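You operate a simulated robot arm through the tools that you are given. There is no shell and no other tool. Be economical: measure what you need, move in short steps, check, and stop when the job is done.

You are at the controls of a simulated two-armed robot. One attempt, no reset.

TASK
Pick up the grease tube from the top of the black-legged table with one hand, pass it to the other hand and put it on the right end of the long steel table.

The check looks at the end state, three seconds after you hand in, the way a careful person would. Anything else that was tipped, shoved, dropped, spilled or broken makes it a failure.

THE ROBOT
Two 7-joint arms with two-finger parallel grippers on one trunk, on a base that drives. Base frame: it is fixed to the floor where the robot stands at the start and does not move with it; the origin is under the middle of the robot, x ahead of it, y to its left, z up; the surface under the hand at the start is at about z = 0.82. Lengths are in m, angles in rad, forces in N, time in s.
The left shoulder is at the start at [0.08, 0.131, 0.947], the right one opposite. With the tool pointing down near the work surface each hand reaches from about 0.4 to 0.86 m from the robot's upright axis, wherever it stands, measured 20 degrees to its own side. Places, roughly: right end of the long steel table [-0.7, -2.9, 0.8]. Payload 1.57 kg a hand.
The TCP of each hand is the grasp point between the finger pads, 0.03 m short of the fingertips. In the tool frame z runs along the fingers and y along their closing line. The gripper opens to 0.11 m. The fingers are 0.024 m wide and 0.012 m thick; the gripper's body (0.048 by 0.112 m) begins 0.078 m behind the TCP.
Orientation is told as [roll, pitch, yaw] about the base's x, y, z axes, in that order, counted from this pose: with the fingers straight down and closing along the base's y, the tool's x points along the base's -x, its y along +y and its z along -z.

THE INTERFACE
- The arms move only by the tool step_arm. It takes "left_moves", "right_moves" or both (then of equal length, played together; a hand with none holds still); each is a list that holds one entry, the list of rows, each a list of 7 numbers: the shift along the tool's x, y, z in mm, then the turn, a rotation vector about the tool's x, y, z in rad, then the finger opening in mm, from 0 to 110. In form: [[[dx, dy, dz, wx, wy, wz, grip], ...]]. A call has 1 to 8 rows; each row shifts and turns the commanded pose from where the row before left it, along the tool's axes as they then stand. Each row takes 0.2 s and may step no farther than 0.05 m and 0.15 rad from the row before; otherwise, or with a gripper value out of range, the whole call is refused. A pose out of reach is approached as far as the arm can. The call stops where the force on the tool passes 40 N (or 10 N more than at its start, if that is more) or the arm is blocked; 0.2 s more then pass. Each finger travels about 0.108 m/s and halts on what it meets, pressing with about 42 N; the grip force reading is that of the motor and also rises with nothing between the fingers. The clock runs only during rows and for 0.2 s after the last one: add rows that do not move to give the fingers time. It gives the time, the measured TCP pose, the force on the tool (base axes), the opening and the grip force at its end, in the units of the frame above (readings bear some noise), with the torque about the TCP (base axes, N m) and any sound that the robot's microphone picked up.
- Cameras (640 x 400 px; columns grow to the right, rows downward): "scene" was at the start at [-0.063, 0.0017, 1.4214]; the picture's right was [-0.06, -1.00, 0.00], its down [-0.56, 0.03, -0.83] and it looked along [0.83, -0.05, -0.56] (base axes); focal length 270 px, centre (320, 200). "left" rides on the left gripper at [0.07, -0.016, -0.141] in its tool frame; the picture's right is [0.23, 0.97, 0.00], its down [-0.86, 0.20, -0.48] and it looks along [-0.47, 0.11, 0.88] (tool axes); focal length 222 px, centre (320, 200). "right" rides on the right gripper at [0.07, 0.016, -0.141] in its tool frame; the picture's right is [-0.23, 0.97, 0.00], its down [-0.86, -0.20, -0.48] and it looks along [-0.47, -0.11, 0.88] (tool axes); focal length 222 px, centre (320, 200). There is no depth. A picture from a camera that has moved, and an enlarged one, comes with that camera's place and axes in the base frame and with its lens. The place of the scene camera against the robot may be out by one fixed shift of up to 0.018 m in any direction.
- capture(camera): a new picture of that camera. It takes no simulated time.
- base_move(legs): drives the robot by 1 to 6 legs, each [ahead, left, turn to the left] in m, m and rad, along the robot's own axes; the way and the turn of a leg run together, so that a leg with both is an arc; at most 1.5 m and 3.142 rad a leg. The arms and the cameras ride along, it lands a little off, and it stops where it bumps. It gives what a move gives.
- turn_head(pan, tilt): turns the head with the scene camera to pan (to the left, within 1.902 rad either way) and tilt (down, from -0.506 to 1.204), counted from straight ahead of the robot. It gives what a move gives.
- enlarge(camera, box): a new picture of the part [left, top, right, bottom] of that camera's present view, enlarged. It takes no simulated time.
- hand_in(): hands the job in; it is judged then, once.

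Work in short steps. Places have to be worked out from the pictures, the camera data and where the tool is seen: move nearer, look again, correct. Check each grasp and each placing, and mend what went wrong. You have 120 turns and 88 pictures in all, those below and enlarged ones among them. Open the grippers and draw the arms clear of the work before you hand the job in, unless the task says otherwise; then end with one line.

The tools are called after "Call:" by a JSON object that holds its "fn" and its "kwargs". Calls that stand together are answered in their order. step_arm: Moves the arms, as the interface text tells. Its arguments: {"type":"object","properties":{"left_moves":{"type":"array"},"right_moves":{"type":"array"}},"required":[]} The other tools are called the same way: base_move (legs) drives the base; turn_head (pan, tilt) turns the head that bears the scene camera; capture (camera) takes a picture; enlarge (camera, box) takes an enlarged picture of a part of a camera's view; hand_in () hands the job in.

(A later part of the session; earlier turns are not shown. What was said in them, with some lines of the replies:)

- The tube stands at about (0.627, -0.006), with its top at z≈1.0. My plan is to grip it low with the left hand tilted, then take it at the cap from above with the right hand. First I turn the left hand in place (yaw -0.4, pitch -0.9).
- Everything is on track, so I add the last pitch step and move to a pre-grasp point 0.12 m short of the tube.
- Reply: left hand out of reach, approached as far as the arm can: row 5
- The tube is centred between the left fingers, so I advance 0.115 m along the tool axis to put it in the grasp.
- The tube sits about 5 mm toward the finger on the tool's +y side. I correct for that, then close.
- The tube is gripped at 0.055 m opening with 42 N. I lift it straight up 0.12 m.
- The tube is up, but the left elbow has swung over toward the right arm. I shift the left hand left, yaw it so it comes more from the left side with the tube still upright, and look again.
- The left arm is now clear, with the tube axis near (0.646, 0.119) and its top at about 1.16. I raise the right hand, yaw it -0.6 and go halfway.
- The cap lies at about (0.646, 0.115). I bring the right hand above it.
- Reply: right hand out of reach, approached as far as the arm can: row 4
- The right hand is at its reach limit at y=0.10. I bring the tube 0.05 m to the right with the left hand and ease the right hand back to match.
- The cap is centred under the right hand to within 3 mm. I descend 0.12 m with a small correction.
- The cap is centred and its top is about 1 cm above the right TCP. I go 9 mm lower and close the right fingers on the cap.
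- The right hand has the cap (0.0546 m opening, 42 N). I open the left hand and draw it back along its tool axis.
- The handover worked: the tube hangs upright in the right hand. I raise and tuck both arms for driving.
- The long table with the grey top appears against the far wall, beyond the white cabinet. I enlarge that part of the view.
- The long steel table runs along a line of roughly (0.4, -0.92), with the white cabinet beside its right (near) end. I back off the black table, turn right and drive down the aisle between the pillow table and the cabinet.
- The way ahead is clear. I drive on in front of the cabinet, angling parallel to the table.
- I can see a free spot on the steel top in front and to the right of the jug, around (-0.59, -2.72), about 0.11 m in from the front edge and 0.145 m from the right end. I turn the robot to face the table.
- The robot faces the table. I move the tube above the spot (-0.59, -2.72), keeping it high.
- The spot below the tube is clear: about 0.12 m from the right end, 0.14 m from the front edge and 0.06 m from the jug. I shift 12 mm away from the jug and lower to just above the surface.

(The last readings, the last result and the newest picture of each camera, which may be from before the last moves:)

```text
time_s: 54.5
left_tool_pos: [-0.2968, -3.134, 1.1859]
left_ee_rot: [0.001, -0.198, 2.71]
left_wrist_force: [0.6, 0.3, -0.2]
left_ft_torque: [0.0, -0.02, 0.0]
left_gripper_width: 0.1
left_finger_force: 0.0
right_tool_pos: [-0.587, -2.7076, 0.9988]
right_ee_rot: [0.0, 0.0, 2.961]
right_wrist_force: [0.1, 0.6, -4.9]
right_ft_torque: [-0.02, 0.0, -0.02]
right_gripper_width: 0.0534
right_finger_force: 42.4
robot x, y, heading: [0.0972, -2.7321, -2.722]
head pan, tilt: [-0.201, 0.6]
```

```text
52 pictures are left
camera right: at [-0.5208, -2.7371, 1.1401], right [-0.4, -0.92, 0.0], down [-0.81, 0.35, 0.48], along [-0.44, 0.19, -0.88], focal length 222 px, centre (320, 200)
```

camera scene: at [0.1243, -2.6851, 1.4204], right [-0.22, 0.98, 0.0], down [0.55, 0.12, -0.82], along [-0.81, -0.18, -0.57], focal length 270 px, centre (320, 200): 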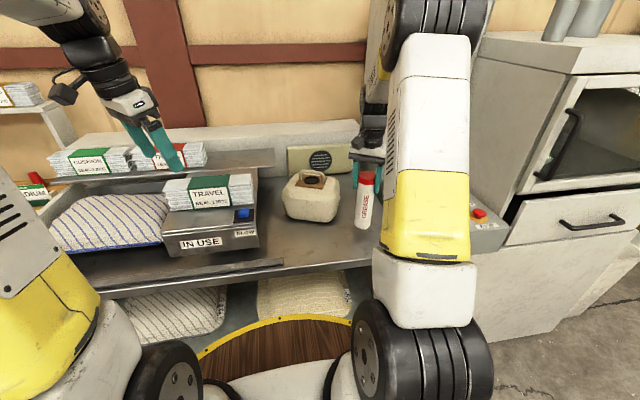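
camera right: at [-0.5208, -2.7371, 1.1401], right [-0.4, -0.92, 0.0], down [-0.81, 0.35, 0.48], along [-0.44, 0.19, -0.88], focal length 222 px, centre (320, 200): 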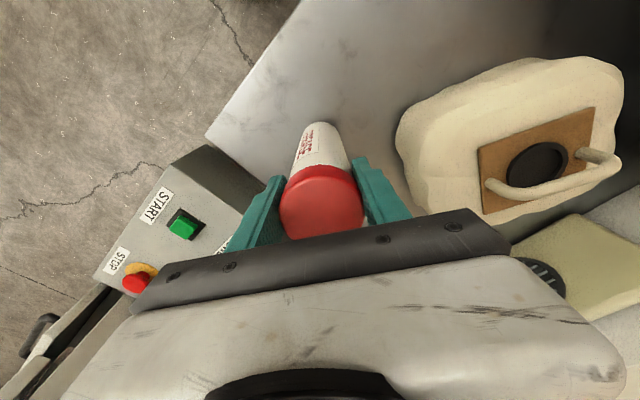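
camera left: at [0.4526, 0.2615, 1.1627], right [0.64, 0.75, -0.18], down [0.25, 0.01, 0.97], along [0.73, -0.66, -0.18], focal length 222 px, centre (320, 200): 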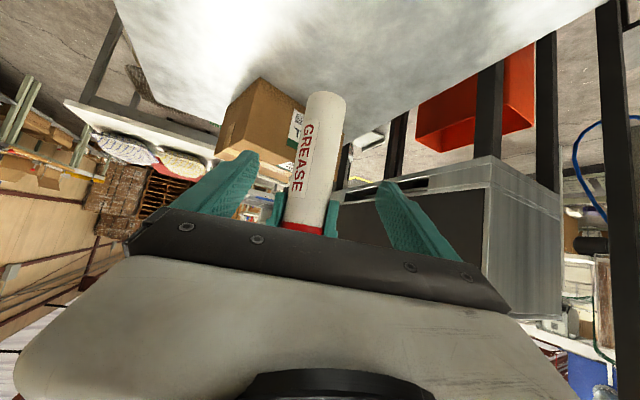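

Everything around the tube is clear and about 4 cm of height is left. I lower in small steps and watch the force.

Call:
{"fn": "step_arm", "kwargs": {"right_moves": [[[0, 0, 6, 0, 0, 0, 40], [0, 0, 6, 0, 0, 0, 40], [0, 0, 6, 0, 0, 0, 40], [0, 0, 5, 0, 0, 0, 40], [0, 0, 5, 0, 0, 0, 40], [0, 0, 4, 0, 0, 0, 40], [0, 0, 0, 0, 0, 0, 40]]]}}

Call:
{"fn": "enlarge", "kwargs": {"camera": "scene", "box": [280, 140, 440, 280]}}

```text
time_s: 56.1
left_tool_pos: [-0.2956, -3.1331, 1.1858]
left_ee_rot: [0.0, -0.199, 2.712]
left_wrist_force: [0.6, -0.1, -0.1]
left_ft_torque: [-0.01, -0.02, 0.01]
left_gripper_width: 0.1001
left_finger_force: 0.1
right_tool_pos: [-0.5869, -2.7096, 0.9679]
right_ee_rot: [-0.001, 0.0, 2.963]
right_wrist_force: [-0.5, 0.5, -4.3]
right_ft_torque: [0.02, 0.0, 0.03]
right_gripper_width: 0.0535
right_finger_force: 41.8
robot x, y, heading: [0.0927, -2.732, -2.723]
head pan, tilt: [-0.201, 0.6]
```

```text
2.86 times, centred on (360, 210) of scene
camera zoom: at [0.1243, -2.6851, 1.4204], right [-0.22, 0.98, 0.0], down [0.55, 0.12, -0.82], along [-0.81, -0.18, -0.57], focal length 770 px, centre (206, 171)
```

zoom: 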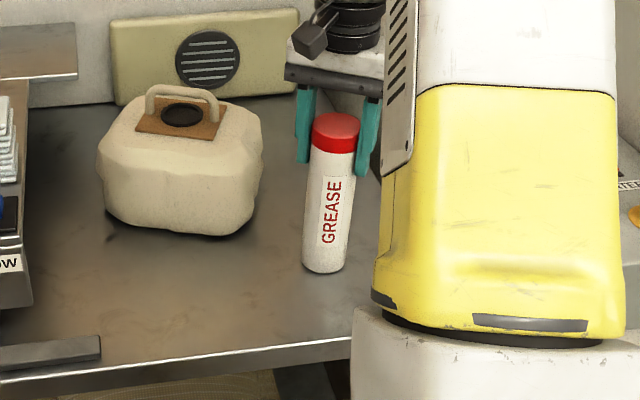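

There is no contact yet, so I continue down in 2 mm steps.

Call:
{"fn": "step_arm", "kwargs": {"right_moves": [[[0, 0, 2, 0, 0, 0, 40], [0, 0, 2, 0, 0, 0, 40], [0, 0, 2, 0, 0, 0, 40], [0, 0, 2, 0, 0, 0, 40], [0, 0, 0, 0, 0, 0, 40]]]}}

```text
time_s: 57.3
left_tool_pos: [-0.2957, -3.1345, 1.1864]
left_ee_rot: [0.0, -0.2, 2.71]
left_wrist_force: [0.4, -0.6, 0.4]
left_ft_torque: [-0.02, -0.01, 0.03]
left_gripper_width: 0.1001
left_finger_force: 0.1
right_tool_pos: [-0.5876, -2.7096, 0.9622]
right_ee_rot: [0.0, -0.005, 2.961]
right_wrist_force: [-3.4, 0.9, 35.9]
right_ft_torque: [0.38, 0.27, -0.02]
right_gripper_width: 0.0531
right_finger_force: 41.9
robot x, y, heading: [0.0945, -2.7297, -2.72]
head pan, tilt: [-0.201, 0.6]
```

There is contact, pressing with about 40 N. I ease up 2.5 mm to unload it.

Call:
{"fn": "step_arm", "kwargs": {"right_moves": [[[0, 0, -1.5, 0, 0, 0, 40], [0, 0, -1, 0, 0, 0, 40], [0, 0, 0, 0, 0, 0, 40]]]}}

```text
time_s: 58.1
left_tool_pos: [-0.2966, -3.1337, 1.1858]
left_ee_rot: [-0.001, -0.198, 2.711]
left_wrist_force: [0.2, -0.5, 0.1]
left_ft_torque: [-0.01, 0.0, 0.02]
left_gripper_width: 0.0998
left_finger_force: 0.1
right_tool_pos: [-0.5856, -2.7087, 0.9617]
right_ee_rot: [-0.003, 0.005, 2.964]
right_wrist_force: [-4.3, -1.6, 8.7]
right_ft_torque: [-0.27, 1.05, 0.03]
right_gripper_width: 0.0531
right_finger_force: 42.5
robot x, y, heading: [0.0942, -2.734, -2.723]
head pan, tilt: [-0.201, 0.6]
```

A residual of about 13 N remains. I ease up another 0.7 mm and then open gently to 80 mm.

Call:
{"fn": "step_arm", "kwargs": {"right_moves": [[[0, 0, -0.7, 0, 0, 0, 40], [0, 0, 0, 0, 0, 0, 40], [0, 0, 0, 0, 0, 0, 58], [0, 0, 0, 0, 0, 0, 66], [0, 0, 0, 0, 0, 0, 80], [0, 0, 0, 0, 0, 0, 80]]]}}

Call:
{"fn": "capture", "kwargs": {"camera": "right"}}

Call:
{"fn": "enlarge", "kwargs": {"camera": "scene", "box": [280, 140, 440, 280]}}

```text
time_s: 59.5
left_tool_pos: [-0.2967, -3.1342, 1.1857]
left_ee_rot: [0.0, -0.197, 2.712]
left_wrist_force: [0.2, 0.6, -0.6]
left_ft_torque: [0.03, 0.01, -0.01]
left_gripper_width: 0.1
left_finger_force: 0.0
right_tool_pos: [-0.5878, -2.7094, 0.9634]
right_ee_rot: [0.0, 0.001, 2.963]
right_wrist_force: [-0.5, 0.5, -0.3]
right_ft_torque: [-0.03, 0.03, 0.02]
right_gripper_width: 0.0798
right_finger_force: 0.1
robot x, y, heading: [0.0998, -2.7286, -2.719]
head pan, tilt: [-0.201, 0.6]
```

```text
50 pictures are left
camera right: at [-0.5213, -2.7384, 1.1043], right [-0.4, -0.92, 0.0], down [-0.81, 0.35, 0.48], along [-0.44, 0.19, -0.88], focal length 222 px, centre (320, 200)
```

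right: 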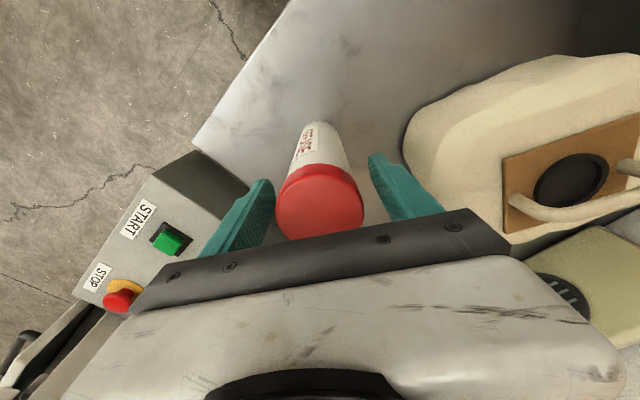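

```text
2.86 times, centred on (360, 210) of scene
camera zoom: at [0.1245, -2.6851, 1.4204], right [-0.22, 0.98, 0.0], down [0.55, 0.12, -0.82], along [-0.81, -0.18, -0.57], focal length 770 px, centre (206, 171)
```

zoom: 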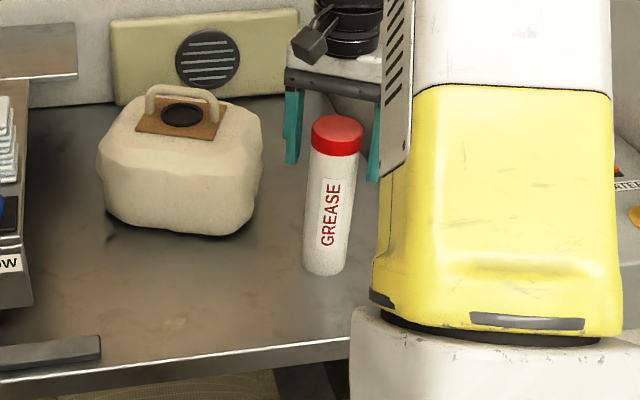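

The tube stands free and upright. I lift the right hand straight up and then draw it back.

Call:
{"fn": "step_arm", "kwargs": {"right_moves": [[[0, 0, -25, 0, 0, 0, 80], [0, 0, -40, 0, 0, 0, 80], [0, 0, -40, 0, 0, 0, 80], [0, 0, -45, 0, 0, 0, 80], [0, 0, -45, 0, 0, 0, 80], [35, 0, -20, 0, 0, 0, 80], [40, 0, 0, 0, 0, 0, 110], [40, 0, 0, 0, 0, 0, 110]]]}}

Call:
{"fn": "capture", "kwargs": {"camera": "scene"}}

Call:
{"fn": "capture", "kwargs": {"camera": "right"}}

```text
time_s: 61.3
left_tool_pos: [-0.2973, -3.1337, 1.1865]
left_ee_rot: [0.0, -0.199, 2.712]
left_wrist_force: [-0.1, 0.0, -0.6]
left_ft_torque: [-0.01, -0.02, 0.03]
left_gripper_width: 0.1
left_finger_force: 0.1
right_tool_pos: [-0.4725, -2.7304, 1.179]
right_ee_rot: [-0.001, 0.0, 2.962]
right_wrist_force: [-0.8, 0.5, -0.2]
right_ft_torque: [0.01, -0.02, -0.01]
right_gripper_width: 0.11
right_finger_force: 0.0
robot x, y, heading: [0.0946, -2.7286, -2.721]
head pan, tilt: [-0.201, 0.6]
```

```text
48 pictures are left
camera scene: at [0.1241, -2.6851, 1.4204], right [-0.22, 0.98, 0.0], down [0.55, 0.12, -0.82], along [-0.8, -0.18, -0.57], focal length 270 px, centre (320, 200)
```

scene: 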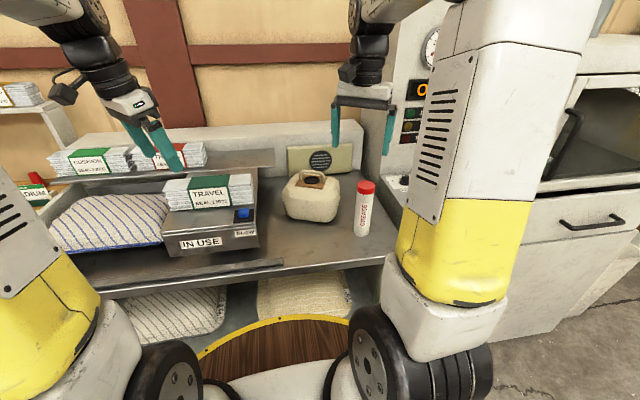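

```text
47 pictures are left
camera right: at [-0.4077, -2.7594, 1.3199], right [-0.4, -0.92, 0.0], down [-0.81, 0.35, 0.48], along [-0.44, 0.19, -0.88], focal length 222 px, centre (320, 200)
```

right: 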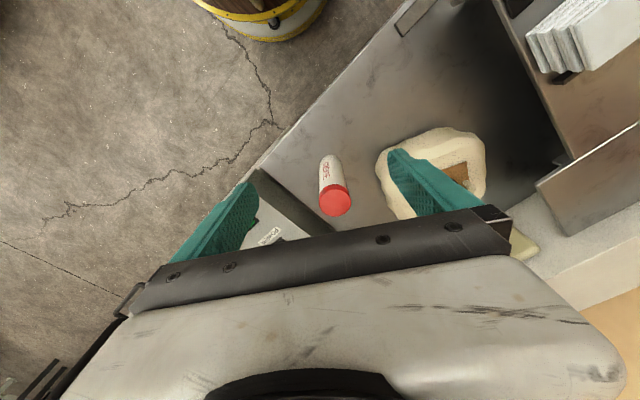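

The tube stands upright on the right end, with the jug untouched and both grippers open. I back the base off a little so the arms are clear of the table.

Call:
{"fn": "base_move", "kwargs": {"legs": [[-0.25, 0, 0]]}}

Call:
{"fn": "capture", "kwargs": {"camera": "scene"}}

```text
time_s: 63.1
left_tool_pos: [-0.0676, -3.034, 1.1873]
left_ee_rot: [0.0, -0.199, 2.721]
left_wrist_force: [0.0, 1.0, -0.5]
left_ft_torque: [0.02, -0.02, -0.02]
left_gripper_width: 0.0999
left_finger_force: 0.1
right_tool_pos: [-0.2474, -2.6326, 1.1779]
right_ee_rot: [0.0, 0.0, 2.971]
right_wrist_force: [0.1, 0.7, 0.2]
right_ft_torque: [0.0, 0.01, 0.01]
right_gripper_width: 0.11
right_finger_force: 0.1
robot x, y, heading: [0.3223, -2.626, -2.715]
head pan, tilt: [-0.201, 0.6]
```

```text
46 pictures are left
camera scene: at [0.3503, -2.5824, 1.4204], right [-0.23, 0.97, 0.0], down [0.55, 0.13, -0.82], along [-0.8, -0.19, -0.57], focal length 270 px, centre (320, 200)
```

scene: 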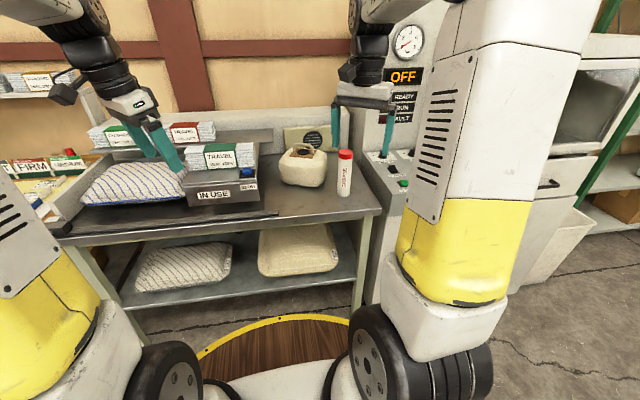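

The tube stands upright on the right end of the steel table, nothing else looks disturbed, and both arms are clear. I hand the job in.

Call:
{"fn": "hand_in", "kwargs": {}}

```text
The job is handed in.
```

I picked up the grease tube with the left hand, passed it to the right hand and stood it upright on the right end of the long steel table; nothing else looked disturbed, and I handed the job in.
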